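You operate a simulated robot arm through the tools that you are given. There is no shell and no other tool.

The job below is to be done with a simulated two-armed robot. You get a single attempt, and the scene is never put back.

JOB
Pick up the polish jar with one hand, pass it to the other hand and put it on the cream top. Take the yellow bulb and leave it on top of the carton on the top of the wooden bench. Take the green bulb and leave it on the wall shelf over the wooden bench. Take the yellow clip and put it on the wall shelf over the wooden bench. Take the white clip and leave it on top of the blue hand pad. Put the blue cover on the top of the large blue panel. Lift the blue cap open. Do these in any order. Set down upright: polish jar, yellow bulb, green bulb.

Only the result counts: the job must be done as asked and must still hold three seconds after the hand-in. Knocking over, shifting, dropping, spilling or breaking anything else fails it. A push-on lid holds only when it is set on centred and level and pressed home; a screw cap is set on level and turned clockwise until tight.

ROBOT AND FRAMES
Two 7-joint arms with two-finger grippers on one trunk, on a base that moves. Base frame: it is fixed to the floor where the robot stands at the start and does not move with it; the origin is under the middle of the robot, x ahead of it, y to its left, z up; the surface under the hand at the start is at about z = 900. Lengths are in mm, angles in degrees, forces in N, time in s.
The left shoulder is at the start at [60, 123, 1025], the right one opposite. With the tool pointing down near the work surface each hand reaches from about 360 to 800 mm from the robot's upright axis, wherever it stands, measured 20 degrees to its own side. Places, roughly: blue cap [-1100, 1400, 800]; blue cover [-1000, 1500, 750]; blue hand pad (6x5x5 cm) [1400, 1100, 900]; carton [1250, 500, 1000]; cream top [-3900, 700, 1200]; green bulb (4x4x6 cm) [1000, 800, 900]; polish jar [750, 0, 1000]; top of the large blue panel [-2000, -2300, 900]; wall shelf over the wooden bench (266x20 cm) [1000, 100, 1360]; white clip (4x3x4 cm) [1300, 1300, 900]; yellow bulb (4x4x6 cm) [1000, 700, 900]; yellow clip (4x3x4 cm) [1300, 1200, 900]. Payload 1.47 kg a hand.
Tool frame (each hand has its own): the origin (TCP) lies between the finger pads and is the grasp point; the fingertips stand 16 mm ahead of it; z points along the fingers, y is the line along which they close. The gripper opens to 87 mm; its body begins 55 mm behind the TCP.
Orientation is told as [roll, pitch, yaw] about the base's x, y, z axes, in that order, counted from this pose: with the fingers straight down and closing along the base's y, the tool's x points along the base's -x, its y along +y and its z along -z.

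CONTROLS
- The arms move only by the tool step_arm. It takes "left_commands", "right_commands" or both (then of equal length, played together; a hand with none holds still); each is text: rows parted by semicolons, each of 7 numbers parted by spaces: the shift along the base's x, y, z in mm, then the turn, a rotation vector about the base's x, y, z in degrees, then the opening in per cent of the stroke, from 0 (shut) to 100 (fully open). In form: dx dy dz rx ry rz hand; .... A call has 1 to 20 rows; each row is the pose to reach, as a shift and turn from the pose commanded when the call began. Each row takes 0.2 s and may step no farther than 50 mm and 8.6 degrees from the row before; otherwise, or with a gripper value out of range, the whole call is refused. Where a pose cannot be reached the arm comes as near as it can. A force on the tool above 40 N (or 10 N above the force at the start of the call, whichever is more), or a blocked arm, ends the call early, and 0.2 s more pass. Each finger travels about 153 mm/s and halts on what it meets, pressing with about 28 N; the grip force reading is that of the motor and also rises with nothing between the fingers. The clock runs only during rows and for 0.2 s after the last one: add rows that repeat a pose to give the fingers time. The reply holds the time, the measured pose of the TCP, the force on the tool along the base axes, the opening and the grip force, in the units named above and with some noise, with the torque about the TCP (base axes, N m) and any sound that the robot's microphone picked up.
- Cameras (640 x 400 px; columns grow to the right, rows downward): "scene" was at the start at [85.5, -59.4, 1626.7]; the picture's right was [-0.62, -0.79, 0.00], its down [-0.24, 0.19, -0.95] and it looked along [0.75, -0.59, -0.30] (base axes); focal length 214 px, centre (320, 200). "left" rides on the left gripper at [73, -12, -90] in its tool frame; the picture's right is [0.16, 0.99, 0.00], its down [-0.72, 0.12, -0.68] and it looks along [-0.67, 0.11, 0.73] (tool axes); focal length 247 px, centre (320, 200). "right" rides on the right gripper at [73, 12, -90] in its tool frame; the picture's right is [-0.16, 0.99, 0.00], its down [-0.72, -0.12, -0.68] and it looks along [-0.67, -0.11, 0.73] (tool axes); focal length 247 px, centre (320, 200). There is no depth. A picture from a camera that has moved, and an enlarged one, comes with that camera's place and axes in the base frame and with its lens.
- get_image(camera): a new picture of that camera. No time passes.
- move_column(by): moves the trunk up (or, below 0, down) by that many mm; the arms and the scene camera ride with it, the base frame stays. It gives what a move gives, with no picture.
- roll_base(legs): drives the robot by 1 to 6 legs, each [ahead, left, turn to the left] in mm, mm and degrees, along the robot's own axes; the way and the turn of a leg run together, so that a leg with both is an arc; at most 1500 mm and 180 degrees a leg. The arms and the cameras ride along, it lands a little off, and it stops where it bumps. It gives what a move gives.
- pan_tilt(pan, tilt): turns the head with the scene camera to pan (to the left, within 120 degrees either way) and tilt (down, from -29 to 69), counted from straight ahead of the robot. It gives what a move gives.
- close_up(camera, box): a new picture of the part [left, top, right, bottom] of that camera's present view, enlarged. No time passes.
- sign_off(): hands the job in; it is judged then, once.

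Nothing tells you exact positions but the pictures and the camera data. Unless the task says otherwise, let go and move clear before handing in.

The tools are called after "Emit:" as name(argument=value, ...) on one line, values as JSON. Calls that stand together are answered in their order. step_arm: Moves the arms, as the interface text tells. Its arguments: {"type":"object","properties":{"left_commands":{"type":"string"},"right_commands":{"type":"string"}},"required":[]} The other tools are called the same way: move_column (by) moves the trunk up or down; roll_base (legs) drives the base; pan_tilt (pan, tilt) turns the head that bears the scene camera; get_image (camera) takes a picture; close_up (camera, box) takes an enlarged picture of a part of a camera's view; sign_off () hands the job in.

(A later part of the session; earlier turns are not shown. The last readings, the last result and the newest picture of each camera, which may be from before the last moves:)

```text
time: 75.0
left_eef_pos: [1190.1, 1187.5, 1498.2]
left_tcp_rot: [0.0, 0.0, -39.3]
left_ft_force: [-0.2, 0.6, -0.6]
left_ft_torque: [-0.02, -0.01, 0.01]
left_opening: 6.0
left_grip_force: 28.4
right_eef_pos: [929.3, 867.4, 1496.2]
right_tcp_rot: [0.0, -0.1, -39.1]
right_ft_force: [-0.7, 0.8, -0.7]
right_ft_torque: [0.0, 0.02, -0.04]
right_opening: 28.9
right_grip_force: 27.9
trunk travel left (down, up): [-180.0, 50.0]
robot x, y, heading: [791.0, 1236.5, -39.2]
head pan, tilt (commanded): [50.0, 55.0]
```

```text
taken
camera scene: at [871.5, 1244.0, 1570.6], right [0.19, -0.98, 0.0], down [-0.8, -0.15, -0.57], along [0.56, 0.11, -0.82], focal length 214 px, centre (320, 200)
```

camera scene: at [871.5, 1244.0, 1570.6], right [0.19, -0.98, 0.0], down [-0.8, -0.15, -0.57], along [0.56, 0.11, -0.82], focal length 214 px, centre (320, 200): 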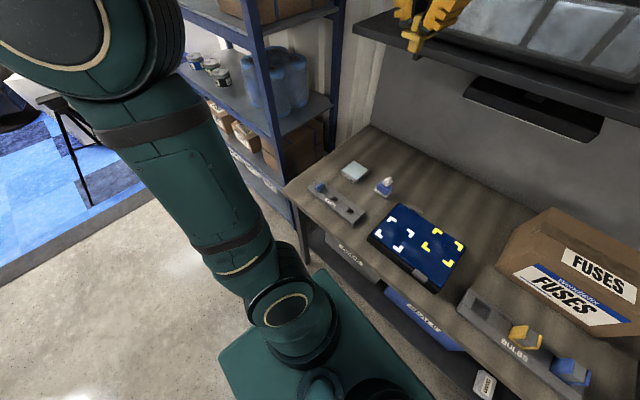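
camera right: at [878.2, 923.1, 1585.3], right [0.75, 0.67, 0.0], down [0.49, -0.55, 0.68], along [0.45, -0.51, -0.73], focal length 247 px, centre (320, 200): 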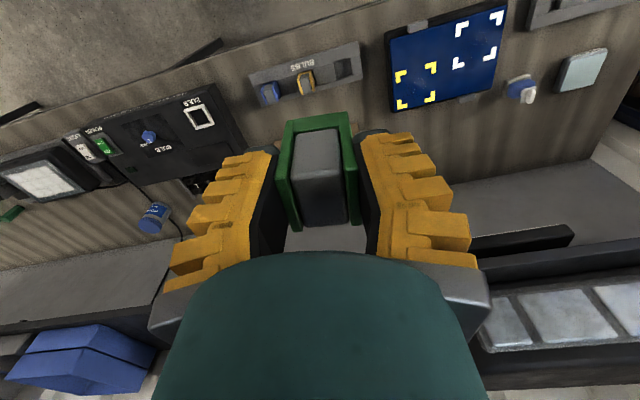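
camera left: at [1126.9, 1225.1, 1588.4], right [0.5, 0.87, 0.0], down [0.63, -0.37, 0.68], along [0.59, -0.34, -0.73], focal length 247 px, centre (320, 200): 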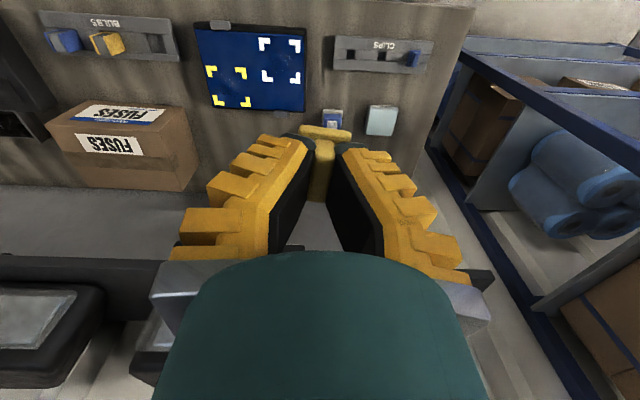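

I'll test the left arm's reach at shelf height in free air before deciding how to place things there.

Emit:
step_arm(left_commands="23 -19 0 0 0 0 0; 46 -38 0 0 0 0 0; 70 -57 0 0 0 0 0; 93 -76 0 0 0 0 0; 93 -76 0 0 0 0 0")

```text
time: 76.2
left_eef_pos: [1284.0, 1113.2, 1497.8]
left_tcp_rot: [0.0, -0.1, -39.1]
left_ft_force: [0.0, -0.4, -0.4]
left_ft_torque: [0.01, 0.01, 0.03]
left_opening: 5.9
left_grip_force: 28.2
right_eef_pos: [927.8, 869.0, 1497.0]
right_tcp_rot: [0.0, 0.0, -39.2]
right_ft_force: [-0.1, 0.0, -0.8]
right_ft_torque: [-0.02, 0.0, 0.01]
right_opening: 29.0
right_grip_force: 28.0
trunk travel left (down, up): [-180.0, 50.0]
robot x, y, heading: [791.7, 1237.6, -38.6]
head pan, tilt (commanded): [50.0, 55.0]
```

Emit:
step_arm(left_commands="23 -19 -10 0 0 0 0; 39 -32 -30 0 0 0 0; 54 -44 -48 0 0 0 0; 54 -44 -48 0 0 0 0")

Emit:
pan_tilt(pan=20, tilt=25)

Emit:
get_image(camera="scene")

Emit:
get_image(camera="left")

```text
time: 77.2
left_eef_pos: [1336.9, 1067.5, 1451.0]
left_tcp_rot: [0.0, -0.1, -39.2]
left_ft_force: [0.5, -0.7, 0.6]
left_ft_torque: [-0.04, 0.0, 0.0]
left_opening: 5.7
left_grip_force: 27.8
right_eef_pos: [927.9, 868.1, 1496.8]
right_tcp_rot: [0.0, -0.1, -39.2]
right_ft_force: [-0.3, 0.6, -0.5]
right_ft_torque: [0.0, 0.01, 0.0]
right_opening: 28.9
right_grip_force: 27.6
trunk travel left (down, up): [-180.0, 50.0]
robot x, y, heading: [787.6, 1237.8, -39.2]
head pan, tilt (commanded): [50.0, 55.0]
```

```text
time: 78.1
left_eef_pos: [1337.1, 1067.9, 1452.3]
left_tcp_rot: [0.0, 0.0, -39.2]
left_ft_force: [-0.4, -0.5, -0.2]
left_ft_torque: [-0.01, 0.03, 0.01]
left_opening: 6.0
left_grip_force: 28.4
right_eef_pos: [929.3, 869.0, 1497.0]
right_tcp_rot: [0.0, 0.0, -39.2]
right_ft_force: [-0.6, 0.6, -0.5]
right_ft_torque: [-0.01, 0.0, 0.02]
right_opening: 28.8
right_grip_force: 28.1
trunk travel left (down, up): [-180.0, 50.0]
robot x, y, heading: [791.1, 1240.6, -39.6]
head pan, tilt (commanded): [20.0, 25.0]
```

```text
taken
camera scene: at [887.6, 1200.4, 1614.5], right [-0.33, -0.94, 0.0], down [-0.4, 0.14, -0.91], along [0.86, -0.3, -0.42], focal length 214 px, centre (320, 200)
```

scene: 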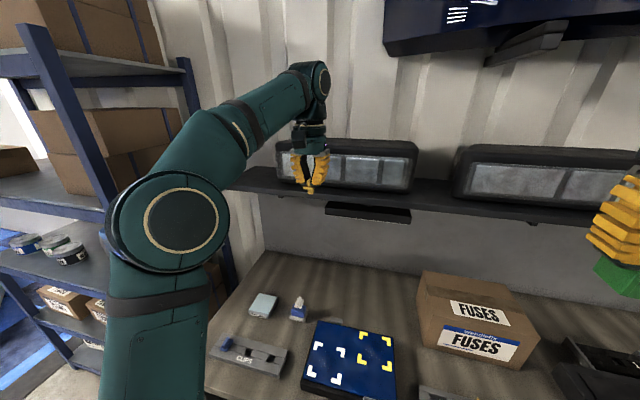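

```text
taken
camera left: at [1273.8, 1105.2, 1541.8], right [0.5, 0.87, 0.0], down [0.63, -0.37, 0.68], along [0.59, -0.34, -0.73], focal length 247 px, centre (320, 200)
```

left: 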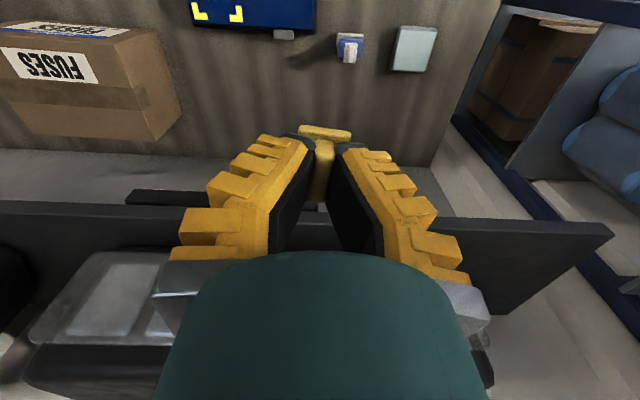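

Emit:
close_up(camera="left", box=[420, 170, 640, 308])

Emit:
close_up(camera="left", box=[0, 170, 220, 308])

Emit:
close_up(camera="scene", box=[220, 130, 380, 230])

```text
2.90 times, centred on (530, 239) of left
camera zoom: at [1273.8, 1105.2, 1541.8], right [0.5, 0.87, 0.0], down [0.63, -0.37, 0.68], along [0.59, -0.34, -0.73], focal length 716 px, centre (-289, 87)
```

zoom: 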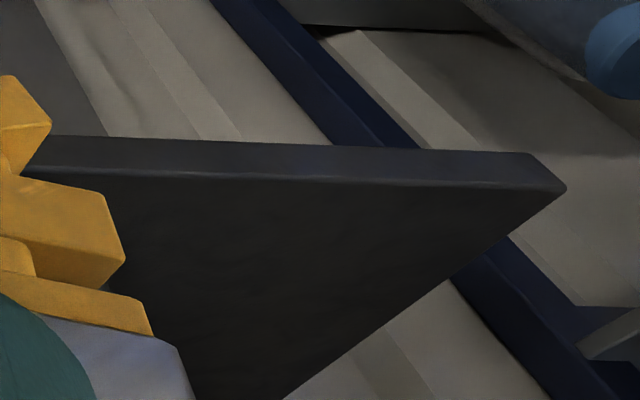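

```text
2.90 times, centred on (110, 239) of left
camera zoom: at [1273.8, 1105.2, 1541.8], right [0.5, 0.87, 0.0], down [0.63, -0.37, 0.68], along [0.59, -0.34, -0.73], focal length 716 px, centre (929, 87)
```

zoom: 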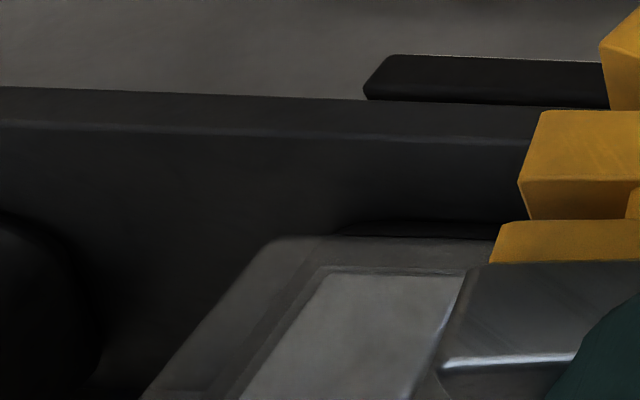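

```text
4.00 times, centred on (300, 180) of scene
camera zoom: at [887.6, 1200.4, 1614.5], right [-0.33, -0.94, 0.0], down [-0.4, 0.14, -0.91], along [0.86, -0.3, -0.42], focal length 858 px, centre (400, 280)
```

zoom: 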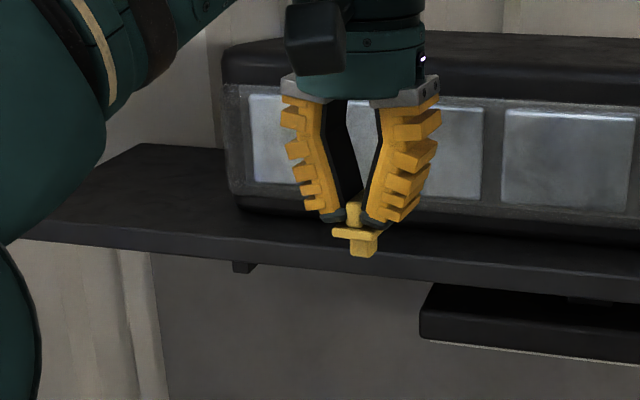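

Both arms reach well at shelf height. I now put the shelf top at z≈1355 and its front edge about 688 mm ahead, with a clear gap of about 115 mm between the two black boxes. I'll retract the left hand, raise the trunk, square up and move forward a little.

Emit:
step_arm(left_commands="-30 25 10 0 0 0 0; -62 51 22 0 0 0 0; -95 78 34 0 0 0 0; -125 102 45 0 0 0 0; -147 120 48 0 0 0 0; -147 120 48 0 0 0 0")

Emit:
move_column(by=50)

Emit:
roll_base(legs=[[0, 0, 6]])

Emit:
pan_tilt(pan=0, tilt=69)

Emit:
get_image(camera="scene")

```text
time: 79.5
left_eef_pos: [1191.3, 1187.5, 1498.5]
left_tcp_rot: [0.0, 0.0, -39.2]
left_ft_force: [0.1, 0.2, -0.3]
left_ft_torque: [-0.01, 0.04, 0.02]
left_opening: 6.0
left_grip_force: 27.7
right_eef_pos: [929.6, 868.0, 1495.0]
right_tcp_rot: [0.0, 0.0, -39.1]
right_ft_force: [-0.4, -0.5, -0.1]
right_ft_torque: [0.02, -0.03, 0.02]
right_opening: 28.7
right_grip_force: 28.1
trunk travel left (down, up): [-180.0, 50.0]
robot x, y, heading: [791.2, 1236.1, -39.2]
head pan, tilt (commanded): [20.0, 25.0]
```

```text
time: 80.4
left_eef_pos: [1190.7, 1187.9, 1549.3]
left_tcp_rot: [0.0, 0.0, -39.2]
left_ft_force: [-0.1, 0.3, 0.4]
left_ft_torque: [-0.02, -0.01, 0.03]
left_opening: 5.9
left_grip_force: 27.6
right_eef_pos: [929.2, 868.0, 1546.3]
right_tcp_rot: [0.0, 0.0, -39.3]
right_ft_force: [0.0, 0.3, -0.8]
right_ft_torque: [0.0, 0.02, 0.04]
right_opening: 28.4
right_grip_force: 27.6
trunk travel left (down, up): [-230.0, 0.0]
robot x, y, heading: [789.1, 1239.7, -39.4]
head pan, tilt (commanded): [20.0, 25.0]
```

```text
time: 81.4
left_eef_pos: [1194.7, 1231.3, 1548.7]
left_tcp_rot: [0.1, 0.0, -33.2]
left_ft_force: [-0.2, 0.2, 0.5]
left_ft_torque: [0.0, 0.0, 0.0]
left_opening: 6.0
left_grip_force: 27.5
right_eef_pos: [967.3, 883.8, 1546.1]
right_tcp_rot: [0.1, 0.0, -33.3]
right_ft_force: [0.5, -0.4, -1.5]
right_ft_torque: [0.03, -0.01, 0.03]
right_opening: 28.7
right_grip_force: 28.5
trunk travel left (down, up): [-230.0, 0.0]
robot x, y, heading: [793.0, 1241.6, -33.1]
head pan, tilt (commanded): [20.0, 25.0]
```

```text
time: 82.5
left_eef_pos: [1193.7, 1230.9, 1548.8]
left_tcp_rot: [0.0, 0.0, -33.1]
left_ft_force: [1.3, -0.6, 0.3]
left_ft_torque: [0.0, 0.01, 0.02]
left_opening: 5.7
left_grip_force: 28.1
right_eef_pos: [966.8, 884.1, 1545.5]
right_tcp_rot: [0.0, -0.1, -33.4]
right_ft_force: [-0.3, -0.2, 0.6]
right_ft_torque: [-0.02, 0.02, -0.04]
right_opening: 28.7
right_grip_force: 27.3
trunk travel left (down, up): [-230.0, 0.0]
robot x, y, heading: [786.8, 1238.4, -33.0]
head pan, tilt (commanded): [0.0, 68.8]
```

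```text
taken
camera scene: at [848.1, 1200.8, 1605.2], right [-0.55, -0.84, 0.0], down [-0.78, 0.51, -0.36], along [0.3, -0.2, -0.93], focal length 214 px, centre (320, 200)
```

scene: 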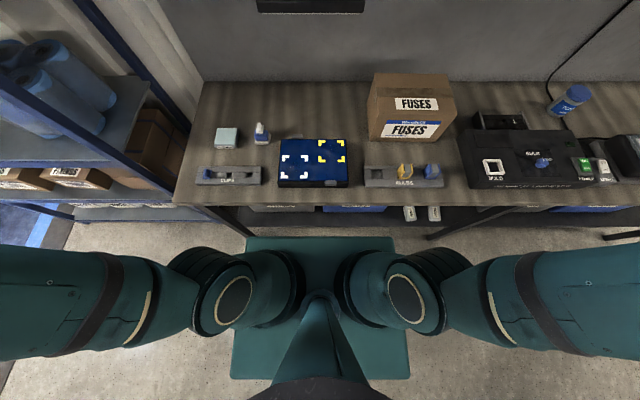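

Emit:
close_up(camera="scene", box=[220, 220, 420, 345])

Emit:
move_column(by=-50)

Emit:
close_up(camera="scene", box=[220, 220, 420, 345])

Emit:
move_column(by=50)

```text
3.20 times, centred on (320, 282) of scene
camera zoom: at [848.1, 1200.8, 1605.2], right [-0.55, -0.84, 0.0], down [-0.78, 0.51, -0.36], along [0.3, -0.2, -0.93], focal length 686 px, centre (320, -64)
```

zoom: 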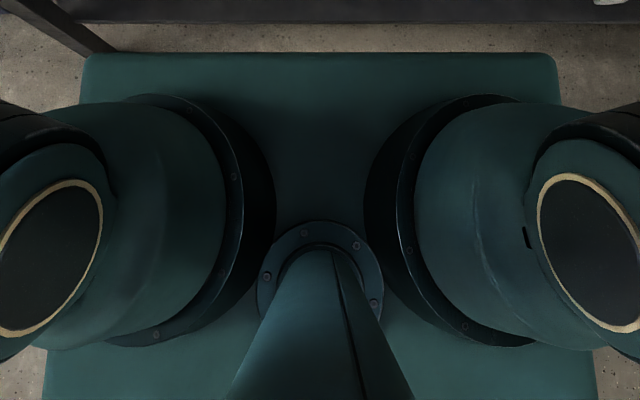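

```text
time: 83.4
left_eef_pos: [1194.3, 1230.1, 1498.7]
left_tcp_rot: [0.1, 0.0, -33.2]
left_ft_force: [-0.4, 0.8, -0.7]
left_ft_torque: [-0.02, -0.03, 0.01]
left_opening: 6.0
left_grip_force: 27.8
right_eef_pos: [965.5, 884.4, 1495.0]
right_tcp_rot: [0.0, 0.0, -33.3]
right_ft_force: [-0.2, 0.0, -0.7]
right_ft_torque: [-0.03, 0.01, 0.0]
right_opening: 28.5
right_grip_force: 27.9
trunk travel left (down, up): [-180.0, 50.0]
robot x, y, heading: [794.4, 1238.8, -33.4]
head pan, tilt (commanded): [0.0, 68.8]
```

```text
3.20 times, centred on (320, 282) of scene
camera zoom: at [847.9, 1200.8, 1555.2], right [-0.55, -0.84, 0.0], down [-0.78, 0.51, -0.36], along [0.3, -0.2, -0.93], focal length 686 px, centre (320, -64)
```

zoom: 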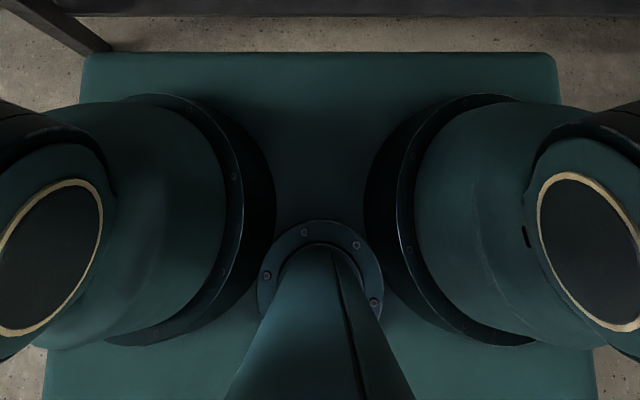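

```text
time: 84.3
left_eef_pos: [1193.9, 1231.1, 1549.2]
left_tcp_rot: [0.1, 0.1, -33.2]
left_ft_force: [-0.4, -0.6, 0.3]
left_ft_torque: [-0.02, -0.01, -0.01]
left_opening: 5.9
left_grip_force: 28.5
right_eef_pos: [967.1, 883.1, 1546.4]
right_tcp_rot: [0.0, -0.1, -33.4]
right_ft_force: [0.6, 0.0, -0.3]
right_ft_torque: [0.0, -0.01, -0.01]
right_opening: 28.6
right_grip_force: 28.1
trunk travel left (down, up): [-230.0, 0.0]
robot x, y, heading: [786.6, 1241.2, -33.1]
head pan, tilt (commanded): [0.0, 68.8]
```

The wide green plate is the torso, not the floor base, and its front is about 200 mm ahead of the axis. The bench edge is about 314 mm ahead, so moving forward 85 mm is safe.

Emit:
roll_base(legs=[[85, 0, 0]])

Emit:
pan_tilt(pan=0, tilt=28)

Emit:
get_image(camera="scene")

Emit:
get_image(camera="right")

Emit:
close_up(camera="scene", box=[180, 90, 460, 265])

```text
time: 85.4
left_eef_pos: [1265.8, 1184.4, 1547.9]
left_tcp_rot: [0.1, 0.0, -33.2]
left_ft_force: [-0.6, -1.2, -0.7]
left_ft_torque: [0.0, -0.01, -0.01]
left_opening: 5.8
left_grip_force: 28.2
right_eef_pos: [1037.4, 837.9, 1545.5]
right_tcp_rot: [0.0, 0.0, -33.2]
right_ft_force: [0.5, 0.1, -0.3]
right_ft_torque: [-0.01, 0.02, 0.02]
right_opening: 28.8
right_grip_force: 28.4
trunk travel left (down, up): [-230.0, 0.0]
robot x, y, heading: [862.4, 1191.1, -33.3]
head pan, tilt (commanded): [0.0, 68.8]
```

```text
time: 86.5
left_eef_pos: [1264.3, 1184.4, 1546.8]
left_tcp_rot: [0.0, 0.0, -33.2]
left_ft_force: [-0.7, -0.4, -0.6]
left_ft_torque: [0.0, -0.01, -0.01]
left_opening: 5.9
left_grip_force: 28.4
right_eef_pos: [1037.3, 839.7, 1547.2]
right_tcp_rot: [-0.1, 0.0, -33.2]
right_ft_force: [0.6, -0.7, 0.0]
right_ft_torque: [-0.02, 0.0, -0.01]
right_opening: 29.0
right_grip_force: 27.4
trunk travel left (down, up): [-230.0, 0.0]
robot x, y, heading: [865.5, 1192.6, -33.3]
head pan, tilt (commanded): [0.0, 28.0]
```

```text
taken
camera scene: at [948.3, 1135.1, 1659.7], right [-0.55, -0.84, 0.0], down [-0.39, 0.26, -0.88], along [0.74, -0.48, -0.47], focal length 214 px, centre (320, 200)
```

scene: 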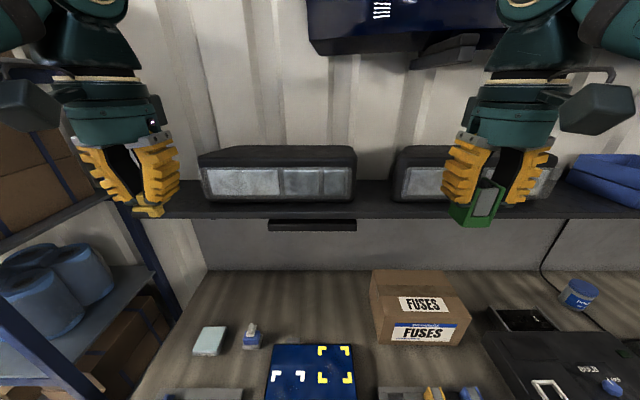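

```text
taken
camera right: at [981.5, 887.8, 1635.3], right [0.67, 0.74, 0.0], down [0.54, -0.49, 0.68], along [0.5, -0.46, -0.73], focal length 247 px, centre (320, 200)
```

right: 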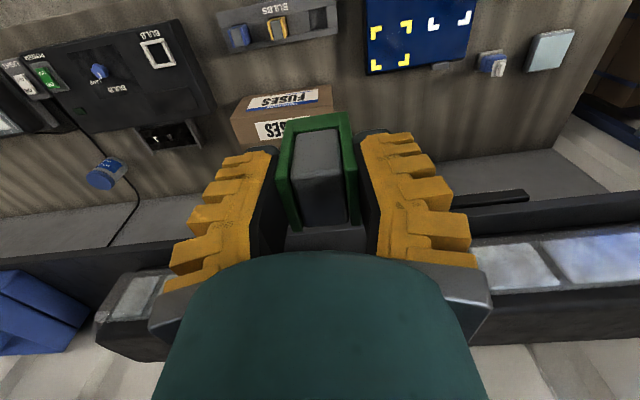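

```text
2.29 times, centred on (320, 178) of scene
camera zoom: at [948.3, 1135.1, 1659.7], right [-0.55, -0.84, 0.0], down [-0.39, 0.26, -0.88], along [0.74, -0.48, -0.47], focal length 490 px, centre (320, 251)
```

zoom: 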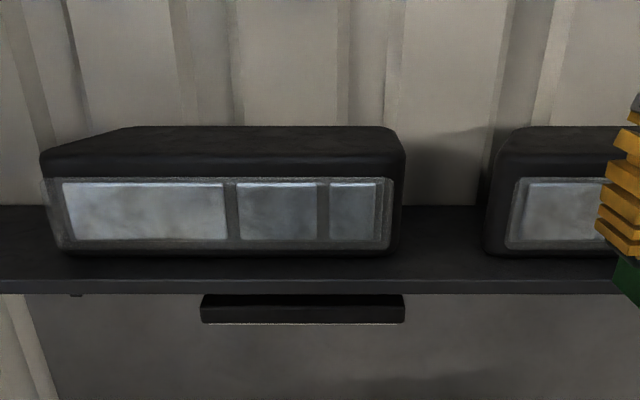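

Now square to the shelf. The front edge is about 600 mm ahead, and the gap between the boxes spans 110–214 mm to my right. I'll lower the right hand to z≈1440 and bring the bulb forward towards the gap.

Emit:
step_arm(right_commands="11 17 -30 0 0 0 20; 21 32 -60 0 0 0 20; 21 32 -90 0 0 0 20; 21 32 -107 0 0 0 20; 54 10 -107 0 0 0 20; 88 -12 -107 0 0 0 20; 121 -34 -107 0 0 0 20; 155 -56 -107 0 0 0 20; 180 -72 -107 0 0 0 20; 180 -72 -107 0 0 0 20")

Emit:
get_image(camera="right")

Emit:
get_image(camera="scene")

```text
time: 88.7
left_eef_pos: [1263.7, 1185.1, 1549.4]
left_tcp_rot: [0.0, 0.0, -33.2]
left_ft_force: [-0.2, -0.3, -0.3]
left_ft_torque: [0.06, 0.01, 0.0]
left_opening: 6.0
left_grip_force: 28.4
right_eef_pos: [1215.1, 766.2, 1440.9]
right_tcp_rot: [-0.1, 0.0, -33.2]
right_ft_force: [-0.8, -0.5, -0.1]
right_ft_torque: [-0.04, 0.0, -0.03]
right_opening: 29.1
right_grip_force: 27.7
trunk travel left (down, up): [-230.0, 0.0]
robot x, y, heading: [862.7, 1192.6, -33.1]
head pan, tilt (commanded): [0.0, 28.0]
```

```text
taken
camera right: at [1159.5, 815.8, 1528.8], right [0.67, 0.74, 0.0], down [0.54, -0.49, 0.68], along [0.5, -0.46, -0.73], focal length 247 px, centre (320, 200)
```

right: 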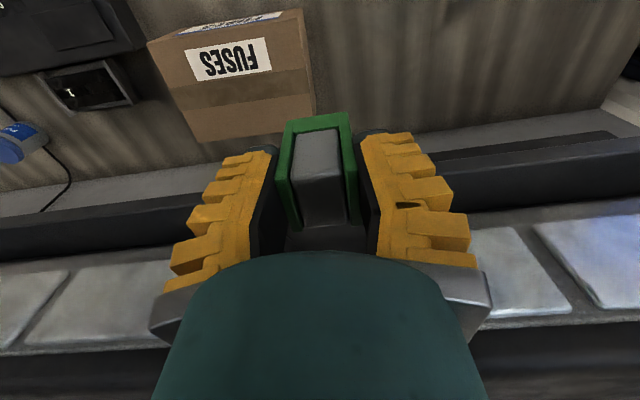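

```text
taken
camera scene: at [947.1, 1135.7, 1659.9], right [-0.55, -0.84, 0.0], down [-0.39, 0.26, -0.88], along [0.74, -0.48, -0.47], focal length 214 px, centre (320, 200)
```

scene: 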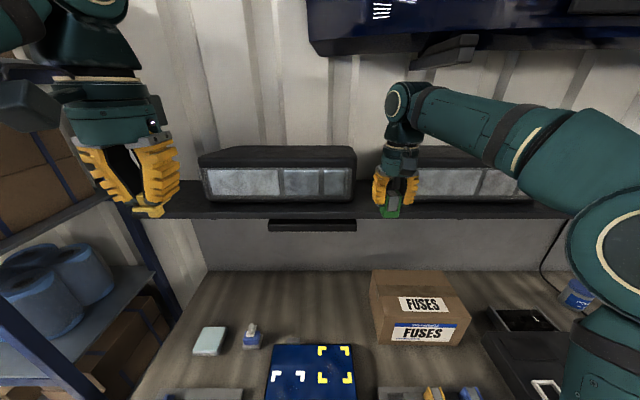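

Emit:
step_arm(right_commands="0 0 -14 0 0 0 20; 33 -22 -14 0 0 0 20; 66 -43 -14 0 0 0 20; 96 -63 -14 0 0 0 20; 96 -63 -14 0 0 0 20")

Emit:
get_image(camera="right")

Emit:
close_up(camera="scene", box=[300, 90, 460, 230])

```text
time: 89.9
left_eef_pos: [1262.3, 1185.6, 1549.2]
left_tcp_rot: [0.0, -0.1, -33.3]
left_ft_force: [-0.6, 1.2, -0.5]
left_ft_torque: [-0.01, -0.02, -0.02]
left_opening: 5.7
left_grip_force: 27.7
right_eef_pos: [1308.7, 702.5, 1425.9]
right_tcp_rot: [0.0, -0.1, -33.2]
right_ft_force: [-0.6, 0.2, -0.9]
right_ft_torque: [0.02, -0.03, 0.0]
right_opening: 28.9
right_grip_force: 28.5
trunk travel left (down, up): [-230.0, 0.0]
robot x, y, heading: [865.2, 1191.8, -33.3]
head pan, tilt (commanded): [0.0, 28.0]
```

```text
taken
camera right: at [1253.3, 752.3, 1515.6], right [0.67, 0.74, 0.0], down [0.54, -0.49, 0.68], along [0.5, -0.46, -0.73], focal length 247 px, centre (320, 200)
```

right: 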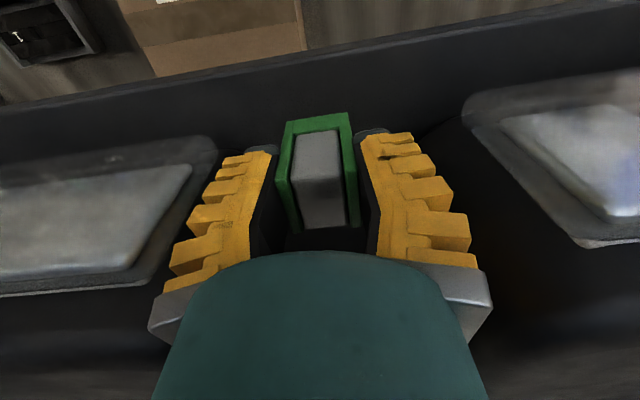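

```text
2.86 times, centred on (380, 160) of scene
camera zoom: at [945.4, 1136.0, 1660.0], right [-0.55, -0.84, 0.0], down [-0.39, 0.26, -0.88], along [0.74, -0.48, -0.47], focal length 613 px, centre (149, 314)
```

zoom: 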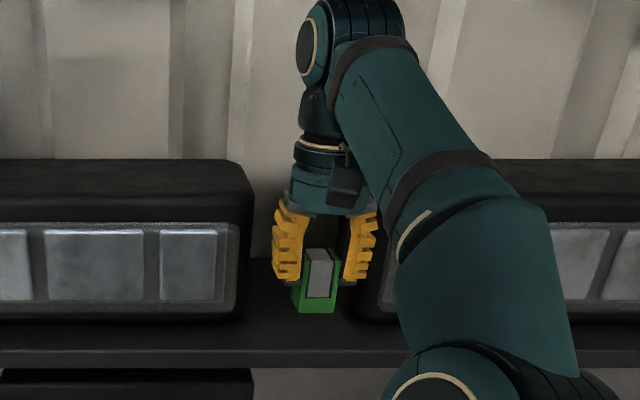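

Emit:
close_up(camera="right", box=[180, 20, 500, 220])

```text
2.00 times, centred on (340, 120) of right
camera zoom: at [1253.3, 752.3, 1515.6], right [0.67, 0.74, 0.0], down [0.54, -0.49, 0.68], along [0.5, -0.46, -0.73], focal length 494 px, centre (280, 360)
```

zoom: 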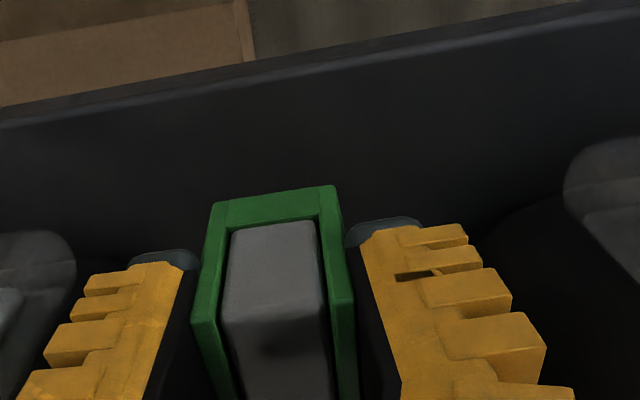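

Emit:
step_arm(right_commands="3 4 -6 0 0 0 20; 3 4 -12 0 0 0 20; 3 4 -16 0 0 0 20; 3 4 -20 0 0 0 20; 3 4 -20 0 0 0 20")

Emit:
close_up(camera="scene", box=[320, 150, 432, 220])

```text
time: 91.1
left_eef_pos: [1264.0, 1185.2, 1548.5]
left_tcp_rot: [0.0, 0.1, -33.4]
left_ft_force: [-0.2, 0.2, -0.7]
left_ft_torque: [0.03, 0.03, -0.02]
left_opening: 6.1
left_grip_force: 28.2
right_eef_pos: [1317.1, 706.9, 1407.1]
right_tcp_rot: [0.0, 0.0, -33.1]
right_ft_force: [-0.4, 0.2, -0.5]
right_ft_torque: [-0.01, 0.01, 0.01]
right_opening: 28.8
right_grip_force: 27.9
trunk travel left (down, up): [-230.0, 0.0]
robot x, y, heading: [861.3, 1193.4, -33.3]
head pan, tilt (commanded): [0.0, 28.0]
```

```text
5.71 times, centred on (376, 185) of scene
camera zoom: at [948.2, 1135.3, 1659.8], right [-0.55, -0.84, 0.0], down [-0.39, 0.26, -0.88], along [0.74, -0.48, -0.47], focal length 1226 px, centre (0, 286)
```

zoom: 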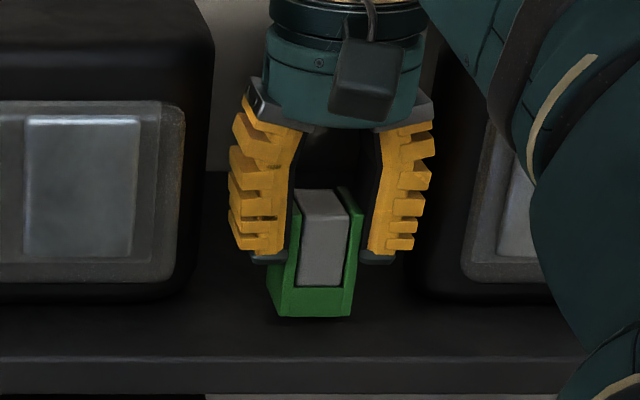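

Emit:
step_arm(right_commands="0 0 -3 0 0 0 20; 0 0 -6 0 0 0 20; 0 0 -8 0 0 0 20; 0 0 -8 0 0 0 20")

Emit:
close_up(camera="scene", box=[320, 150, 432, 220])

```text
time: 92.1
left_eef_pos: [1263.5, 1186.3, 1549.5]
left_tcp_rot: [0.0, 0.0, -33.3]
left_ft_force: [0.5, 0.0, -0.1]
left_ft_torque: [-0.01, -0.01, -0.02]
left_opening: 6.0
left_grip_force: 27.9
right_eef_pos: [1317.5, 706.3, 1399.3]
right_tcp_rot: [0.1, -0.1, -33.1]
right_ft_force: [2.0, -2.3, 8.0]
right_ft_torque: [-0.07, -0.08, 0.01]
right_opening: 29.1
right_grip_force: 28.0
trunk travel left (down, up): [-230.0, 0.0]
robot x, y, heading: [863.9, 1191.8, -33.4]
head pan, tilt (commanded): [0.0, 28.0]
```

```text
5.71 times, centred on (376, 185) of scene
camera zoom: at [947.7, 1135.6, 1659.9], right [-0.55, -0.84, 0.0], down [-0.39, 0.26, -0.88], along [0.74, -0.48, -0.47], focal length 1226 px, centre (0, 286)
```

zoom: 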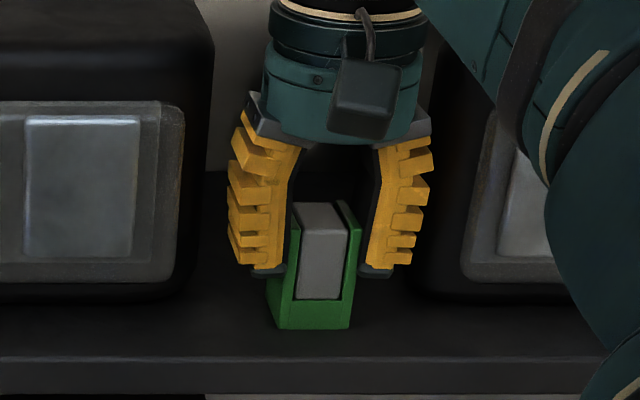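

Contact was felt at z≈1400, so the green bulb is sitting on the shelf. I'll release slowly and back the hand out.

Emit:
step_arm(right_commands="0 0 0.5 0 0 0 33; 0 0 0.5 0 0 0 38; 0 0 0.5 0 0 0 45; 0 0 0.5 0 0 0 55; 0 0 0.5 0 0 0 62; 0 0 0.5 0 0 0 62")

Emit:
close_up(camera="scene", box=[320, 150, 432, 220])

Emit:
get_image(camera="right")

```text
time: 93.5
left_eef_pos: [1265.4, 1184.9, 1548.5]
left_tcp_rot: [0.1, 0.0, -33.1]
left_ft_force: [-0.2, 0.0, 0.1]
left_ft_torque: [-0.03, 0.0, -0.01]
left_opening: 6.0
left_grip_force: 28.0
right_eef_pos: [1315.1, 708.1, 1398.3]
right_tcp_rot: [0.0, 0.0, -33.2]
right_ft_force: [0.7, -0.4, 0.1]
right_ft_torque: [-0.03, -0.02, -0.01]
right_opening: 59.0
right_grip_force: 3.8
trunk travel left (down, up): [-230.0, 0.0]
robot x, y, heading: [860.5, 1191.8, -33.1]
head pan, tilt (commanded): [0.0, 28.0]
```

```text
5.71 times, centred on (376, 185) of scene
camera zoom: at [948.0, 1135.4, 1659.8], right [-0.55, -0.84, 0.0], down [-0.39, 0.26, -0.88], along [0.74, -0.48, -0.47], focal length 1226 px, centre (0, 286)
```

zoom: 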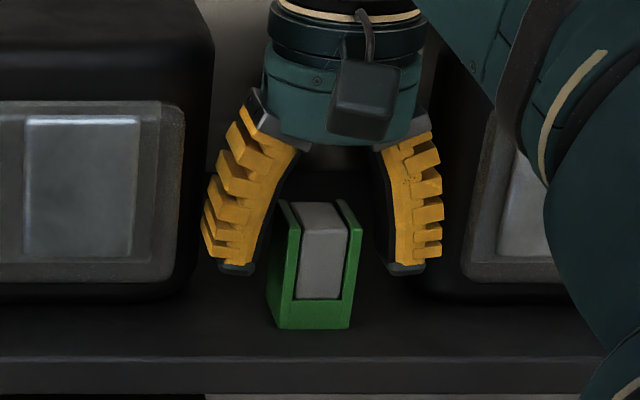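

```text
taken
camera right: at [1260.3, 756.9, 1486.9], right [0.67, 0.74, 0.0], down [0.54, -0.49, 0.68], along [0.5, -0.46, -0.73], focal length 247 px, centre (320, 200)
```

right: 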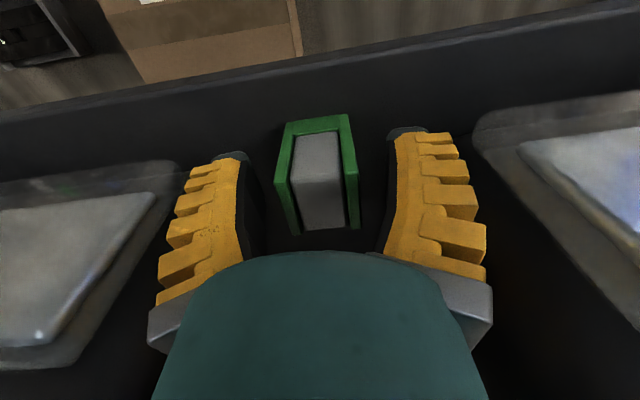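

Emit:
step_arm(right_commands="0 0 15 0 0 0 62; 0 0 32 0 0 0 62; -20 13 38 0 0 0 62; -55 36 42 0 0 0 62; -92 60 42 0 0 0 62; -130 85 42 0 0 0 62; -168 110 60 0 0 0 62; -205 134 80 0 0 0 80; -240 157 100 0 0 0 90; -270 177 120 0 0 0 100")

Emit:
get_image(camera="scene")

Emit:
close_up(camera="scene", box=[180, 110, 420, 260])

```text
time: 95.7
left_eef_pos: [1263.4, 1185.7, 1547.9]
left_tcp_rot: [0.0, -0.1, -33.1]
left_ft_force: [0.3, -0.9, -0.3]
left_ft_torque: [-0.03, -0.05, 0.01]
left_opening: 5.8
left_grip_force: 28.1
right_eef_pos: [1044.2, 888.2, 1515.3]
right_tcp_rot: [0.0, 0.0, -33.2]
right_ft_force: [-0.2, 1.0, -0.1]
right_ft_torque: [0.0, -0.03, -0.01]
right_opening: 87.4
right_grip_force: 0.1
trunk travel left (down, up): [-230.0, 0.0]
robot x, y, heading: [860.4, 1193.1, -33.3]
head pan, tilt (commanded): [0.0, 28.0]
```

```text
taken
camera scene: at [946.6, 1136.0, 1659.9], right [-0.55, -0.84, 0.0], down [-0.39, 0.26, -0.88], along [0.74, -0.48, -0.47], focal length 214 px, centre (320, 200)
```

scene: 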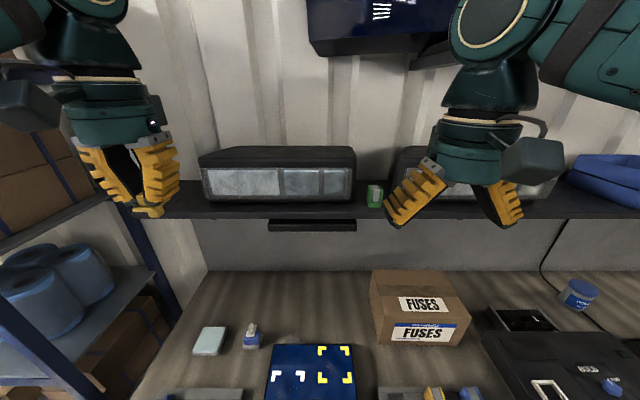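

```text
2.67 times, centred on (300, 185) of scene
camera zoom: at [946.6, 1136.0, 1659.9], right [-0.55, -0.84, 0.0], down [-0.39, 0.26, -0.88], along [0.74, -0.48, -0.47], focal length 572 px, centre (373, 240)
```

zoom: 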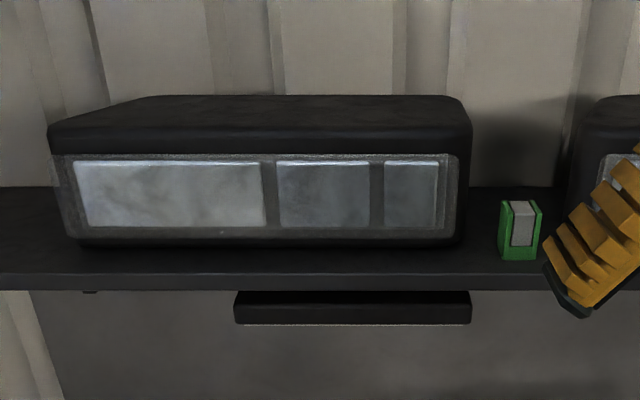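

The green bulb is standing on the shelf in the gap. Now for the yellow clip: the left end of the shelf, left of the black box, is free, so I'll bring the left hand down and across towards it.

Emit:
step_arm(left_commands="0 0 -45 0 0 0 0; 0 0 -90 0 0 0 0; 0 0 -108 0 0 0 0; 41 19 -108 0 0 0 0; 82 37 -108 0 0 0 0; 123 56 -108 0 0 0 0; 164 75 -108 0 0 0 0; 205 93 -108 0 0 0 0; 240 70 -112 0 0 0 0; 272 49 -115 0 0 0 0; 297 33 -118 0 0 0 0; 297 33 -118 0 0 0 0")

Emit:
get_image(camera="left")

Emit:
get_image(camera="scene")

```text
time: 98.3
left_eef_pos: [1558.5, 1218.6, 1429.9]
left_tcp_rot: [0.0, -0.1, -33.2]
left_ft_force: [-0.1, 0.2, 0.9]
left_ft_torque: [-0.01, -0.07, -0.01]
left_opening: 6.0
left_grip_force: 28.0
right_eef_pos: [1046.1, 887.0, 1514.7]
right_tcp_rot: [0.0, -0.1, -33.2]
right_ft_force: [-0.2, 0.4, 0.2]
right_ft_torque: [-0.01, 0.01, 0.01]
right_opening: 87.2
right_grip_force: 0.0
trunk travel left (down, up): [-230.0, 0.0]
robot x, y, heading: [859.4, 1192.3, -33.3]
head pan, tilt (commanded): [0.0, 28.0]
```

```text
taken
camera left: at [1492.3, 1249.5, 1520.9], right [0.41, 0.91, 0.0], down [0.67, -0.3, 0.68], along [0.62, -0.28, -0.73], focal length 247 px, centre (320, 200)
```

left: 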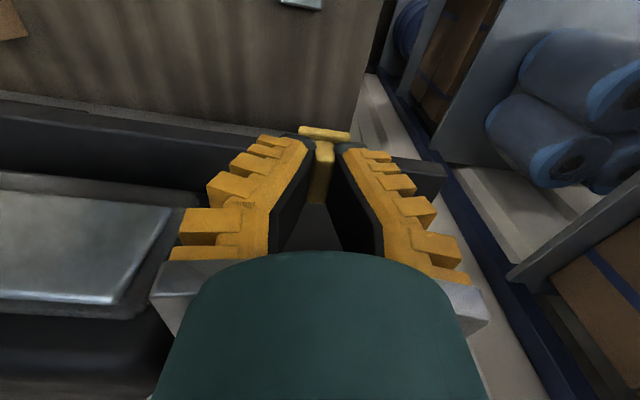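

```text
taken
camera scene: at [946.7, 1136.0, 1659.9], right [-0.55, -0.84, 0.0], down [-0.39, 0.26, -0.88], along [0.74, -0.48, -0.47], focal length 214 px, centre (320, 200)
```

scene: 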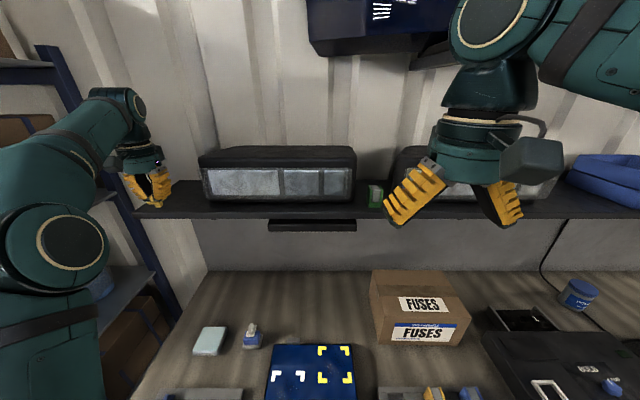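

Emit:
close_up(camera="left", box=[180, 80, 500, 280])

Emit:
close_up(camera="scene", box=[90, 140, 250, 240])

```text
2.00 times, centred on (340, 180) of left
camera zoom: at [1492.3, 1249.5, 1520.9], right [0.41, 0.91, 0.0], down [0.67, -0.3, 0.68], along [0.62, -0.28, -0.73], focal length 494 px, centre (280, 240)
```

zoom: 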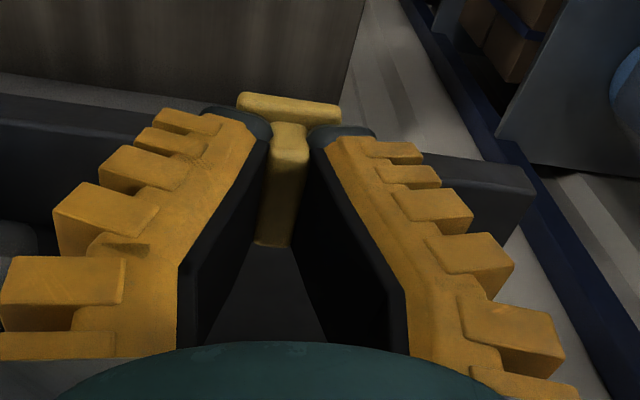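

```text
4.00 times, centred on (170, 190) of scene
camera zoom: at [946.7, 1136.0, 1659.9], right [-0.55, -0.84, 0.0], down [-0.39, 0.26, -0.88], along [0.74, -0.48, -0.47], focal length 858 px, centre (920, 240)
```

zoom: 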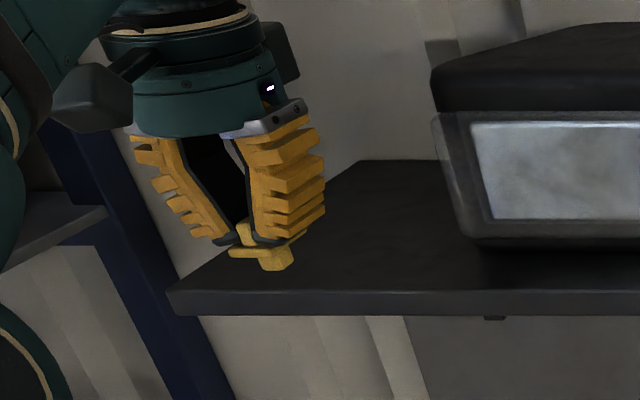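

Emit:
step_arm(left_commands="17 -11 -5 0 0 0 0; 34 -22 -10 0 0 0 0; 50 -33 -14 0 0 0 0; 50 -33 -14 0 0 0 0")

Emit:
close_up(camera="scene", box=[90, 140, 250, 240])

```text
time: 99.3
left_eef_pos: [1585.7, 1201.9, 1422.2]
left_tcp_rot: [0.0, 0.0, -33.1]
left_ft_force: [0.1, 0.4, -0.4]
left_ft_torque: [0.02, -0.02, -0.02]
left_opening: 5.9
left_grip_force: 28.0
left hand out of reach, approached as far as the arm can: row 2, 3, 4
right_eef_pos: [1046.8, 886.0, 1516.0]
right_tcp_rot: [0.0, 0.0, -33.1]
right_ft_force: [0.2, 0.2, -0.6]
right_ft_torque: [0.02, 0.0, 0.03]
right_opening: 86.8
right_grip_force: 0.0
trunk travel left (down, up): [-230.0, 0.0]
robot x, y, heading: [863.7, 1191.6, -33.5]
head pan, tilt (commanded): [0.0, 28.0]
```

```text
4.00 times, centred on (170, 190) of scene
camera zoom: at [948.5, 1135.1, 1659.7], right [-0.55, -0.84, 0.0], down [-0.39, 0.26, -0.88], along [0.74, -0.48, -0.47], focal length 858 px, centre (920, 240)
```

zoom: 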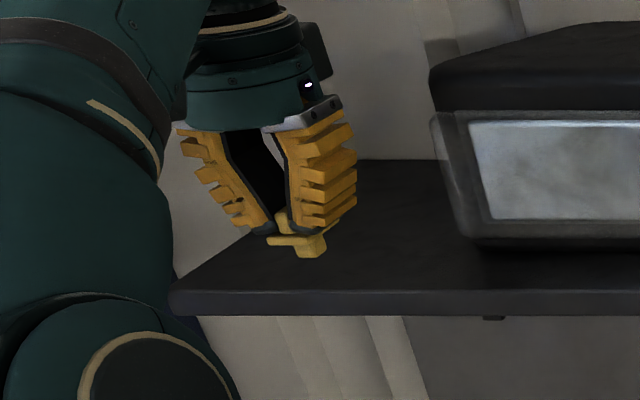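

The left end is just out of reach, so I'll pull the hand back and shift the base 100 mm left. The leg and rack clearance looks fine for that.

Emit:
step_arm(left_commands="-30 20 10 0 0 0 0; -70 46 15 0 0 0 0; -110 72 20 0 0 0 0; -155 90 40 0 0 0 0; -200 100 60 0 0 0 0; -245 110 70 0 0 0 0; -285 100 70 0 0 0 0; -285 100 70 0 0 0 0")

Emit:
roll_base(legs=[[0, 100, 0]])

Emit:
get_image(camera="scene")

```text
refused: row 4 steps farther than a row can; nothing moved
```

```text
time: 100.8
left_eef_pos: [1636.9, 1280.0, 1422.8]
left_tcp_rot: [0.0, -0.1, -33.4]
left_ft_force: [-0.2, 0.7, -0.3]
left_ft_torque: [-0.03, 0.01, -0.06]
left_opening: 6.1
left_grip_force: 28.2
right_eef_pos: [1098.9, 967.1, 1516.4]
right_tcp_rot: [0.0, 0.0, -33.4]
right_ft_force: [0.0, -0.2, -0.3]
right_ft_torque: [-0.03, 0.01, 0.01]
right_opening: 87.0
right_grip_force: 0.0
trunk travel left (down, up): [-230.0, 0.0]
robot x, y, heading: [915.9, 1275.9, -33.3]
head pan, tilt (commanded): [0.0, 28.0]
```

```text
taken
camera scene: at [1000.4, 1215.4, 1659.8], right [-0.55, -0.84, 0.0], down [-0.39, 0.26, -0.88], along [0.74, -0.49, -0.47], focal length 214 px, centre (320, 200)
```

scene: 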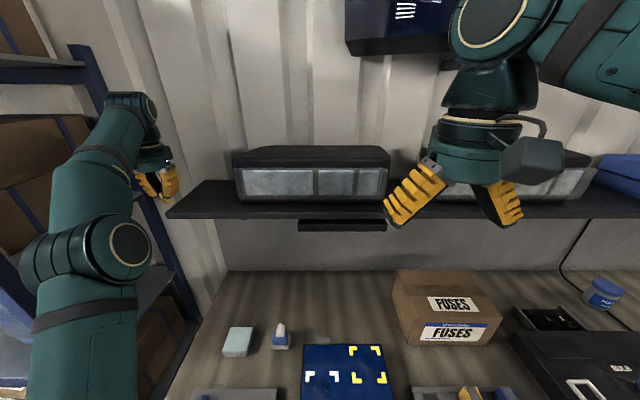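

The retreat was refused but the base still moved; nothing was touched and the clip is still held. I'll move the hand right and forward over the free end of the shelf.

Emit:
step_arm(left_commands="-24 -37 0 0 0 0 0; -49 -74 0 0 0 0 0; -35 -83 -4 0 0 0 0; -22 -92 -8 0 0 0 0; -22 -92 -8 0 0 0 0")

Emit:
close_up(camera="scene", box=[130, 140, 290, 240])

Emit:
get_image(camera="left")

```text
time: 102.0
left_eef_pos: [1614.9, 1188.2, 1417.8]
left_tcp_rot: [0.0, 0.0, -33.4]
left_ft_force: [0.9, 0.1, 0.4]
left_ft_torque: [0.0, 0.0, 0.02]
left_opening: 5.8
left_grip_force: 28.8
right_eef_pos: [1097.1, 966.4, 1515.2]
right_tcp_rot: [0.1, 0.0, -33.4]
right_ft_force: [-0.6, 1.8, -0.3]
right_ft_torque: [-0.01, -0.01, -0.03]
right_opening: 86.9
right_grip_force: 0.1
trunk travel left (down, up): [-230.0, 0.0]
robot x, y, heading: [912.2, 1271.9, -33.3]
head pan, tilt (commanded): [0.0, 28.0]
```

```text
4.00 times, centred on (210, 190) of scene
camera zoom: at [999.5, 1216.0, 1659.9], right [-0.55, -0.84, 0.0], down [-0.39, 0.26, -0.88], along [0.74, -0.49, -0.47], focal length 858 px, centre (760, 240)
```

zoom: 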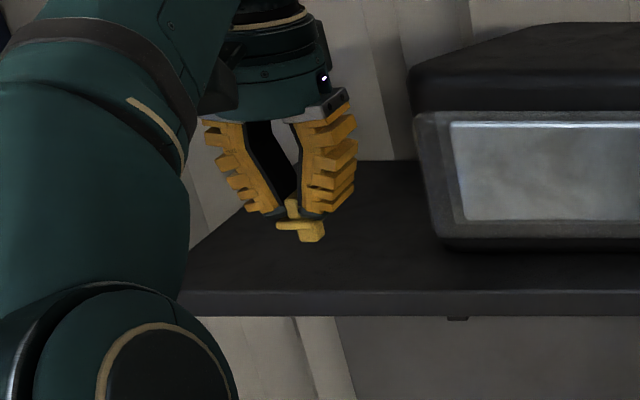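

```text
taken
camera left: at [1549.2, 1218.0, 1506.7], right [0.41, 0.91, 0.0], down [0.67, -0.3, 0.68], along [0.62, -0.28, -0.73], focal length 247 px, centre (320, 200)
```

left: 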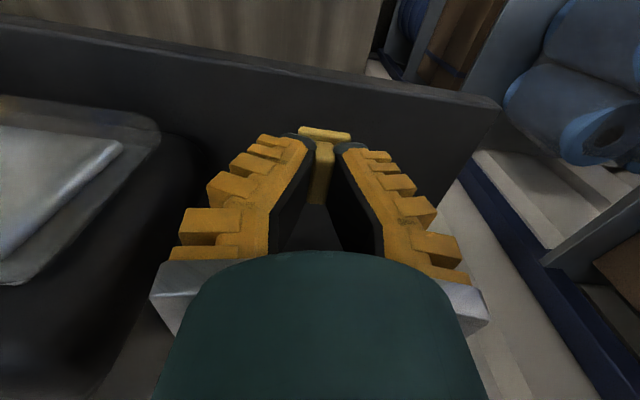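

Emit:
step_arm(left_commands="3 -2 -6 0 0 0 0; 3 -2 -12 0 0 0 0; 3 -2 -17 0 0 0 0; 3 -2 -17 0 0 0 0")

Emit:
step_arm(left_commands="0 0 -3 0 0 0 0; 0 0 -5 0 0 0 0; 0 0 -7 0 0 0 0; 0 0 -7 0 0 0 0")

Emit:
close_up(camera="scene", box=[160, 150, 256, 210])

```text
time: 103.0
left_eef_pos: [1618.6, 1186.3, 1397.5]
left_tcp_rot: [0.0, 0.0, -33.3]
left_ft_force: [0.1, -1.2, 0.3]
left_ft_torque: [-0.02, 0.02, -0.02]
left_opening: 5.9
left_grip_force: 28.0
right_eef_pos: [1099.1, 965.1, 1515.6]
right_tcp_rot: [0.0, 0.0, -33.4]
right_ft_force: [0.2, -0.2, 0.9]
right_ft_torque: [0.03, 0.0, 0.0]
right_opening: 87.1
right_grip_force: 0.0
trunk travel left (down, up): [-230.0, 0.0]
robot x, y, heading: [913.3, 1274.7, -33.3]
head pan, tilt (commanded): [0.0, 28.0]
```

```text
time: 104.0
left_eef_pos: [1619.6, 1186.5, 1391.2]
left_tcp_rot: [0.0, 0.0, -33.4]
left_ft_force: [-0.3, -0.4, 0.9]
left_ft_torque: [-0.02, 0.03, -0.02]
left_opening: 6.0
left_grip_force: 28.0
right_eef_pos: [1098.8, 966.4, 1516.2]
right_tcp_rot: [0.0, 0.0, -33.4]
right_ft_force: [-0.2, 0.1, 0.3]
right_ft_torque: [0.0, -0.01, 0.0]
right_opening: 86.8
right_grip_force: 0.0
trunk travel left (down, up): [-230.0, 0.0]
robot x, y, heading: [916.0, 1271.7, -33.3]
head pan, tilt (commanded): [0.0, 28.0]
```

```text
6.67 times, centred on (208, 180) of scene
camera zoom: at [1000.2, 1215.1, 1659.8], right [-0.55, -0.84, 0.0], down [-0.39, 0.26, -0.88], along [0.74, -0.49, -0.47], focal length 1430 px, centre (1067, 333)
```

zoom: 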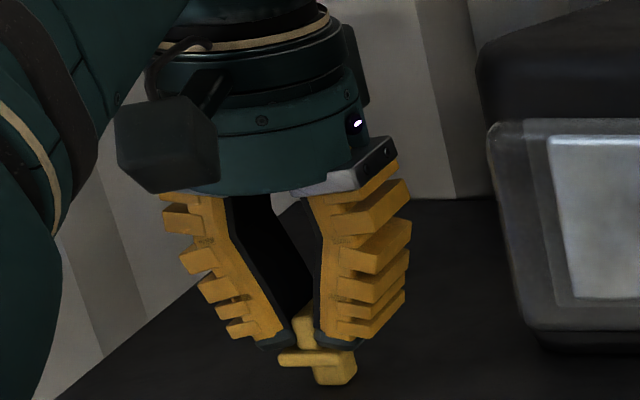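

Emit:
step_arm(left_commands="0 0 -1.5 0 0 0 0; 0 0 -3 0 0 0 0; 0 0 -4.5 0 0 0 0; 0 0 -4.5 0 0 0 0")

```text
time: 105.0
left_eef_pos: [1618.9, 1186.0, 1388.5]
left_tcp_rot: [0.0, 0.0, -33.5]
left_ft_force: [3.8, -1.6, 15.7]
left_ft_torque: [-0.08, -0.16, 0.05]
left_opening: 8.2
left_grip_force: 27.9
right_eef_pos: [1096.6, 964.9, 1516.1]
right_tcp_rot: [0.1, 0.0, -33.3]
right_ft_force: [-0.3, -0.4, -0.3]
right_ft_torque: [0.02, 0.02, -0.03]
right_opening: 87.2
right_grip_force: 0.1
trunk travel left (down, up): [-230.0, 0.0]
robot x, y, heading: [916.8, 1270.2, -33.2]
head pan, tilt (commanded): [0.0, 28.0]
```

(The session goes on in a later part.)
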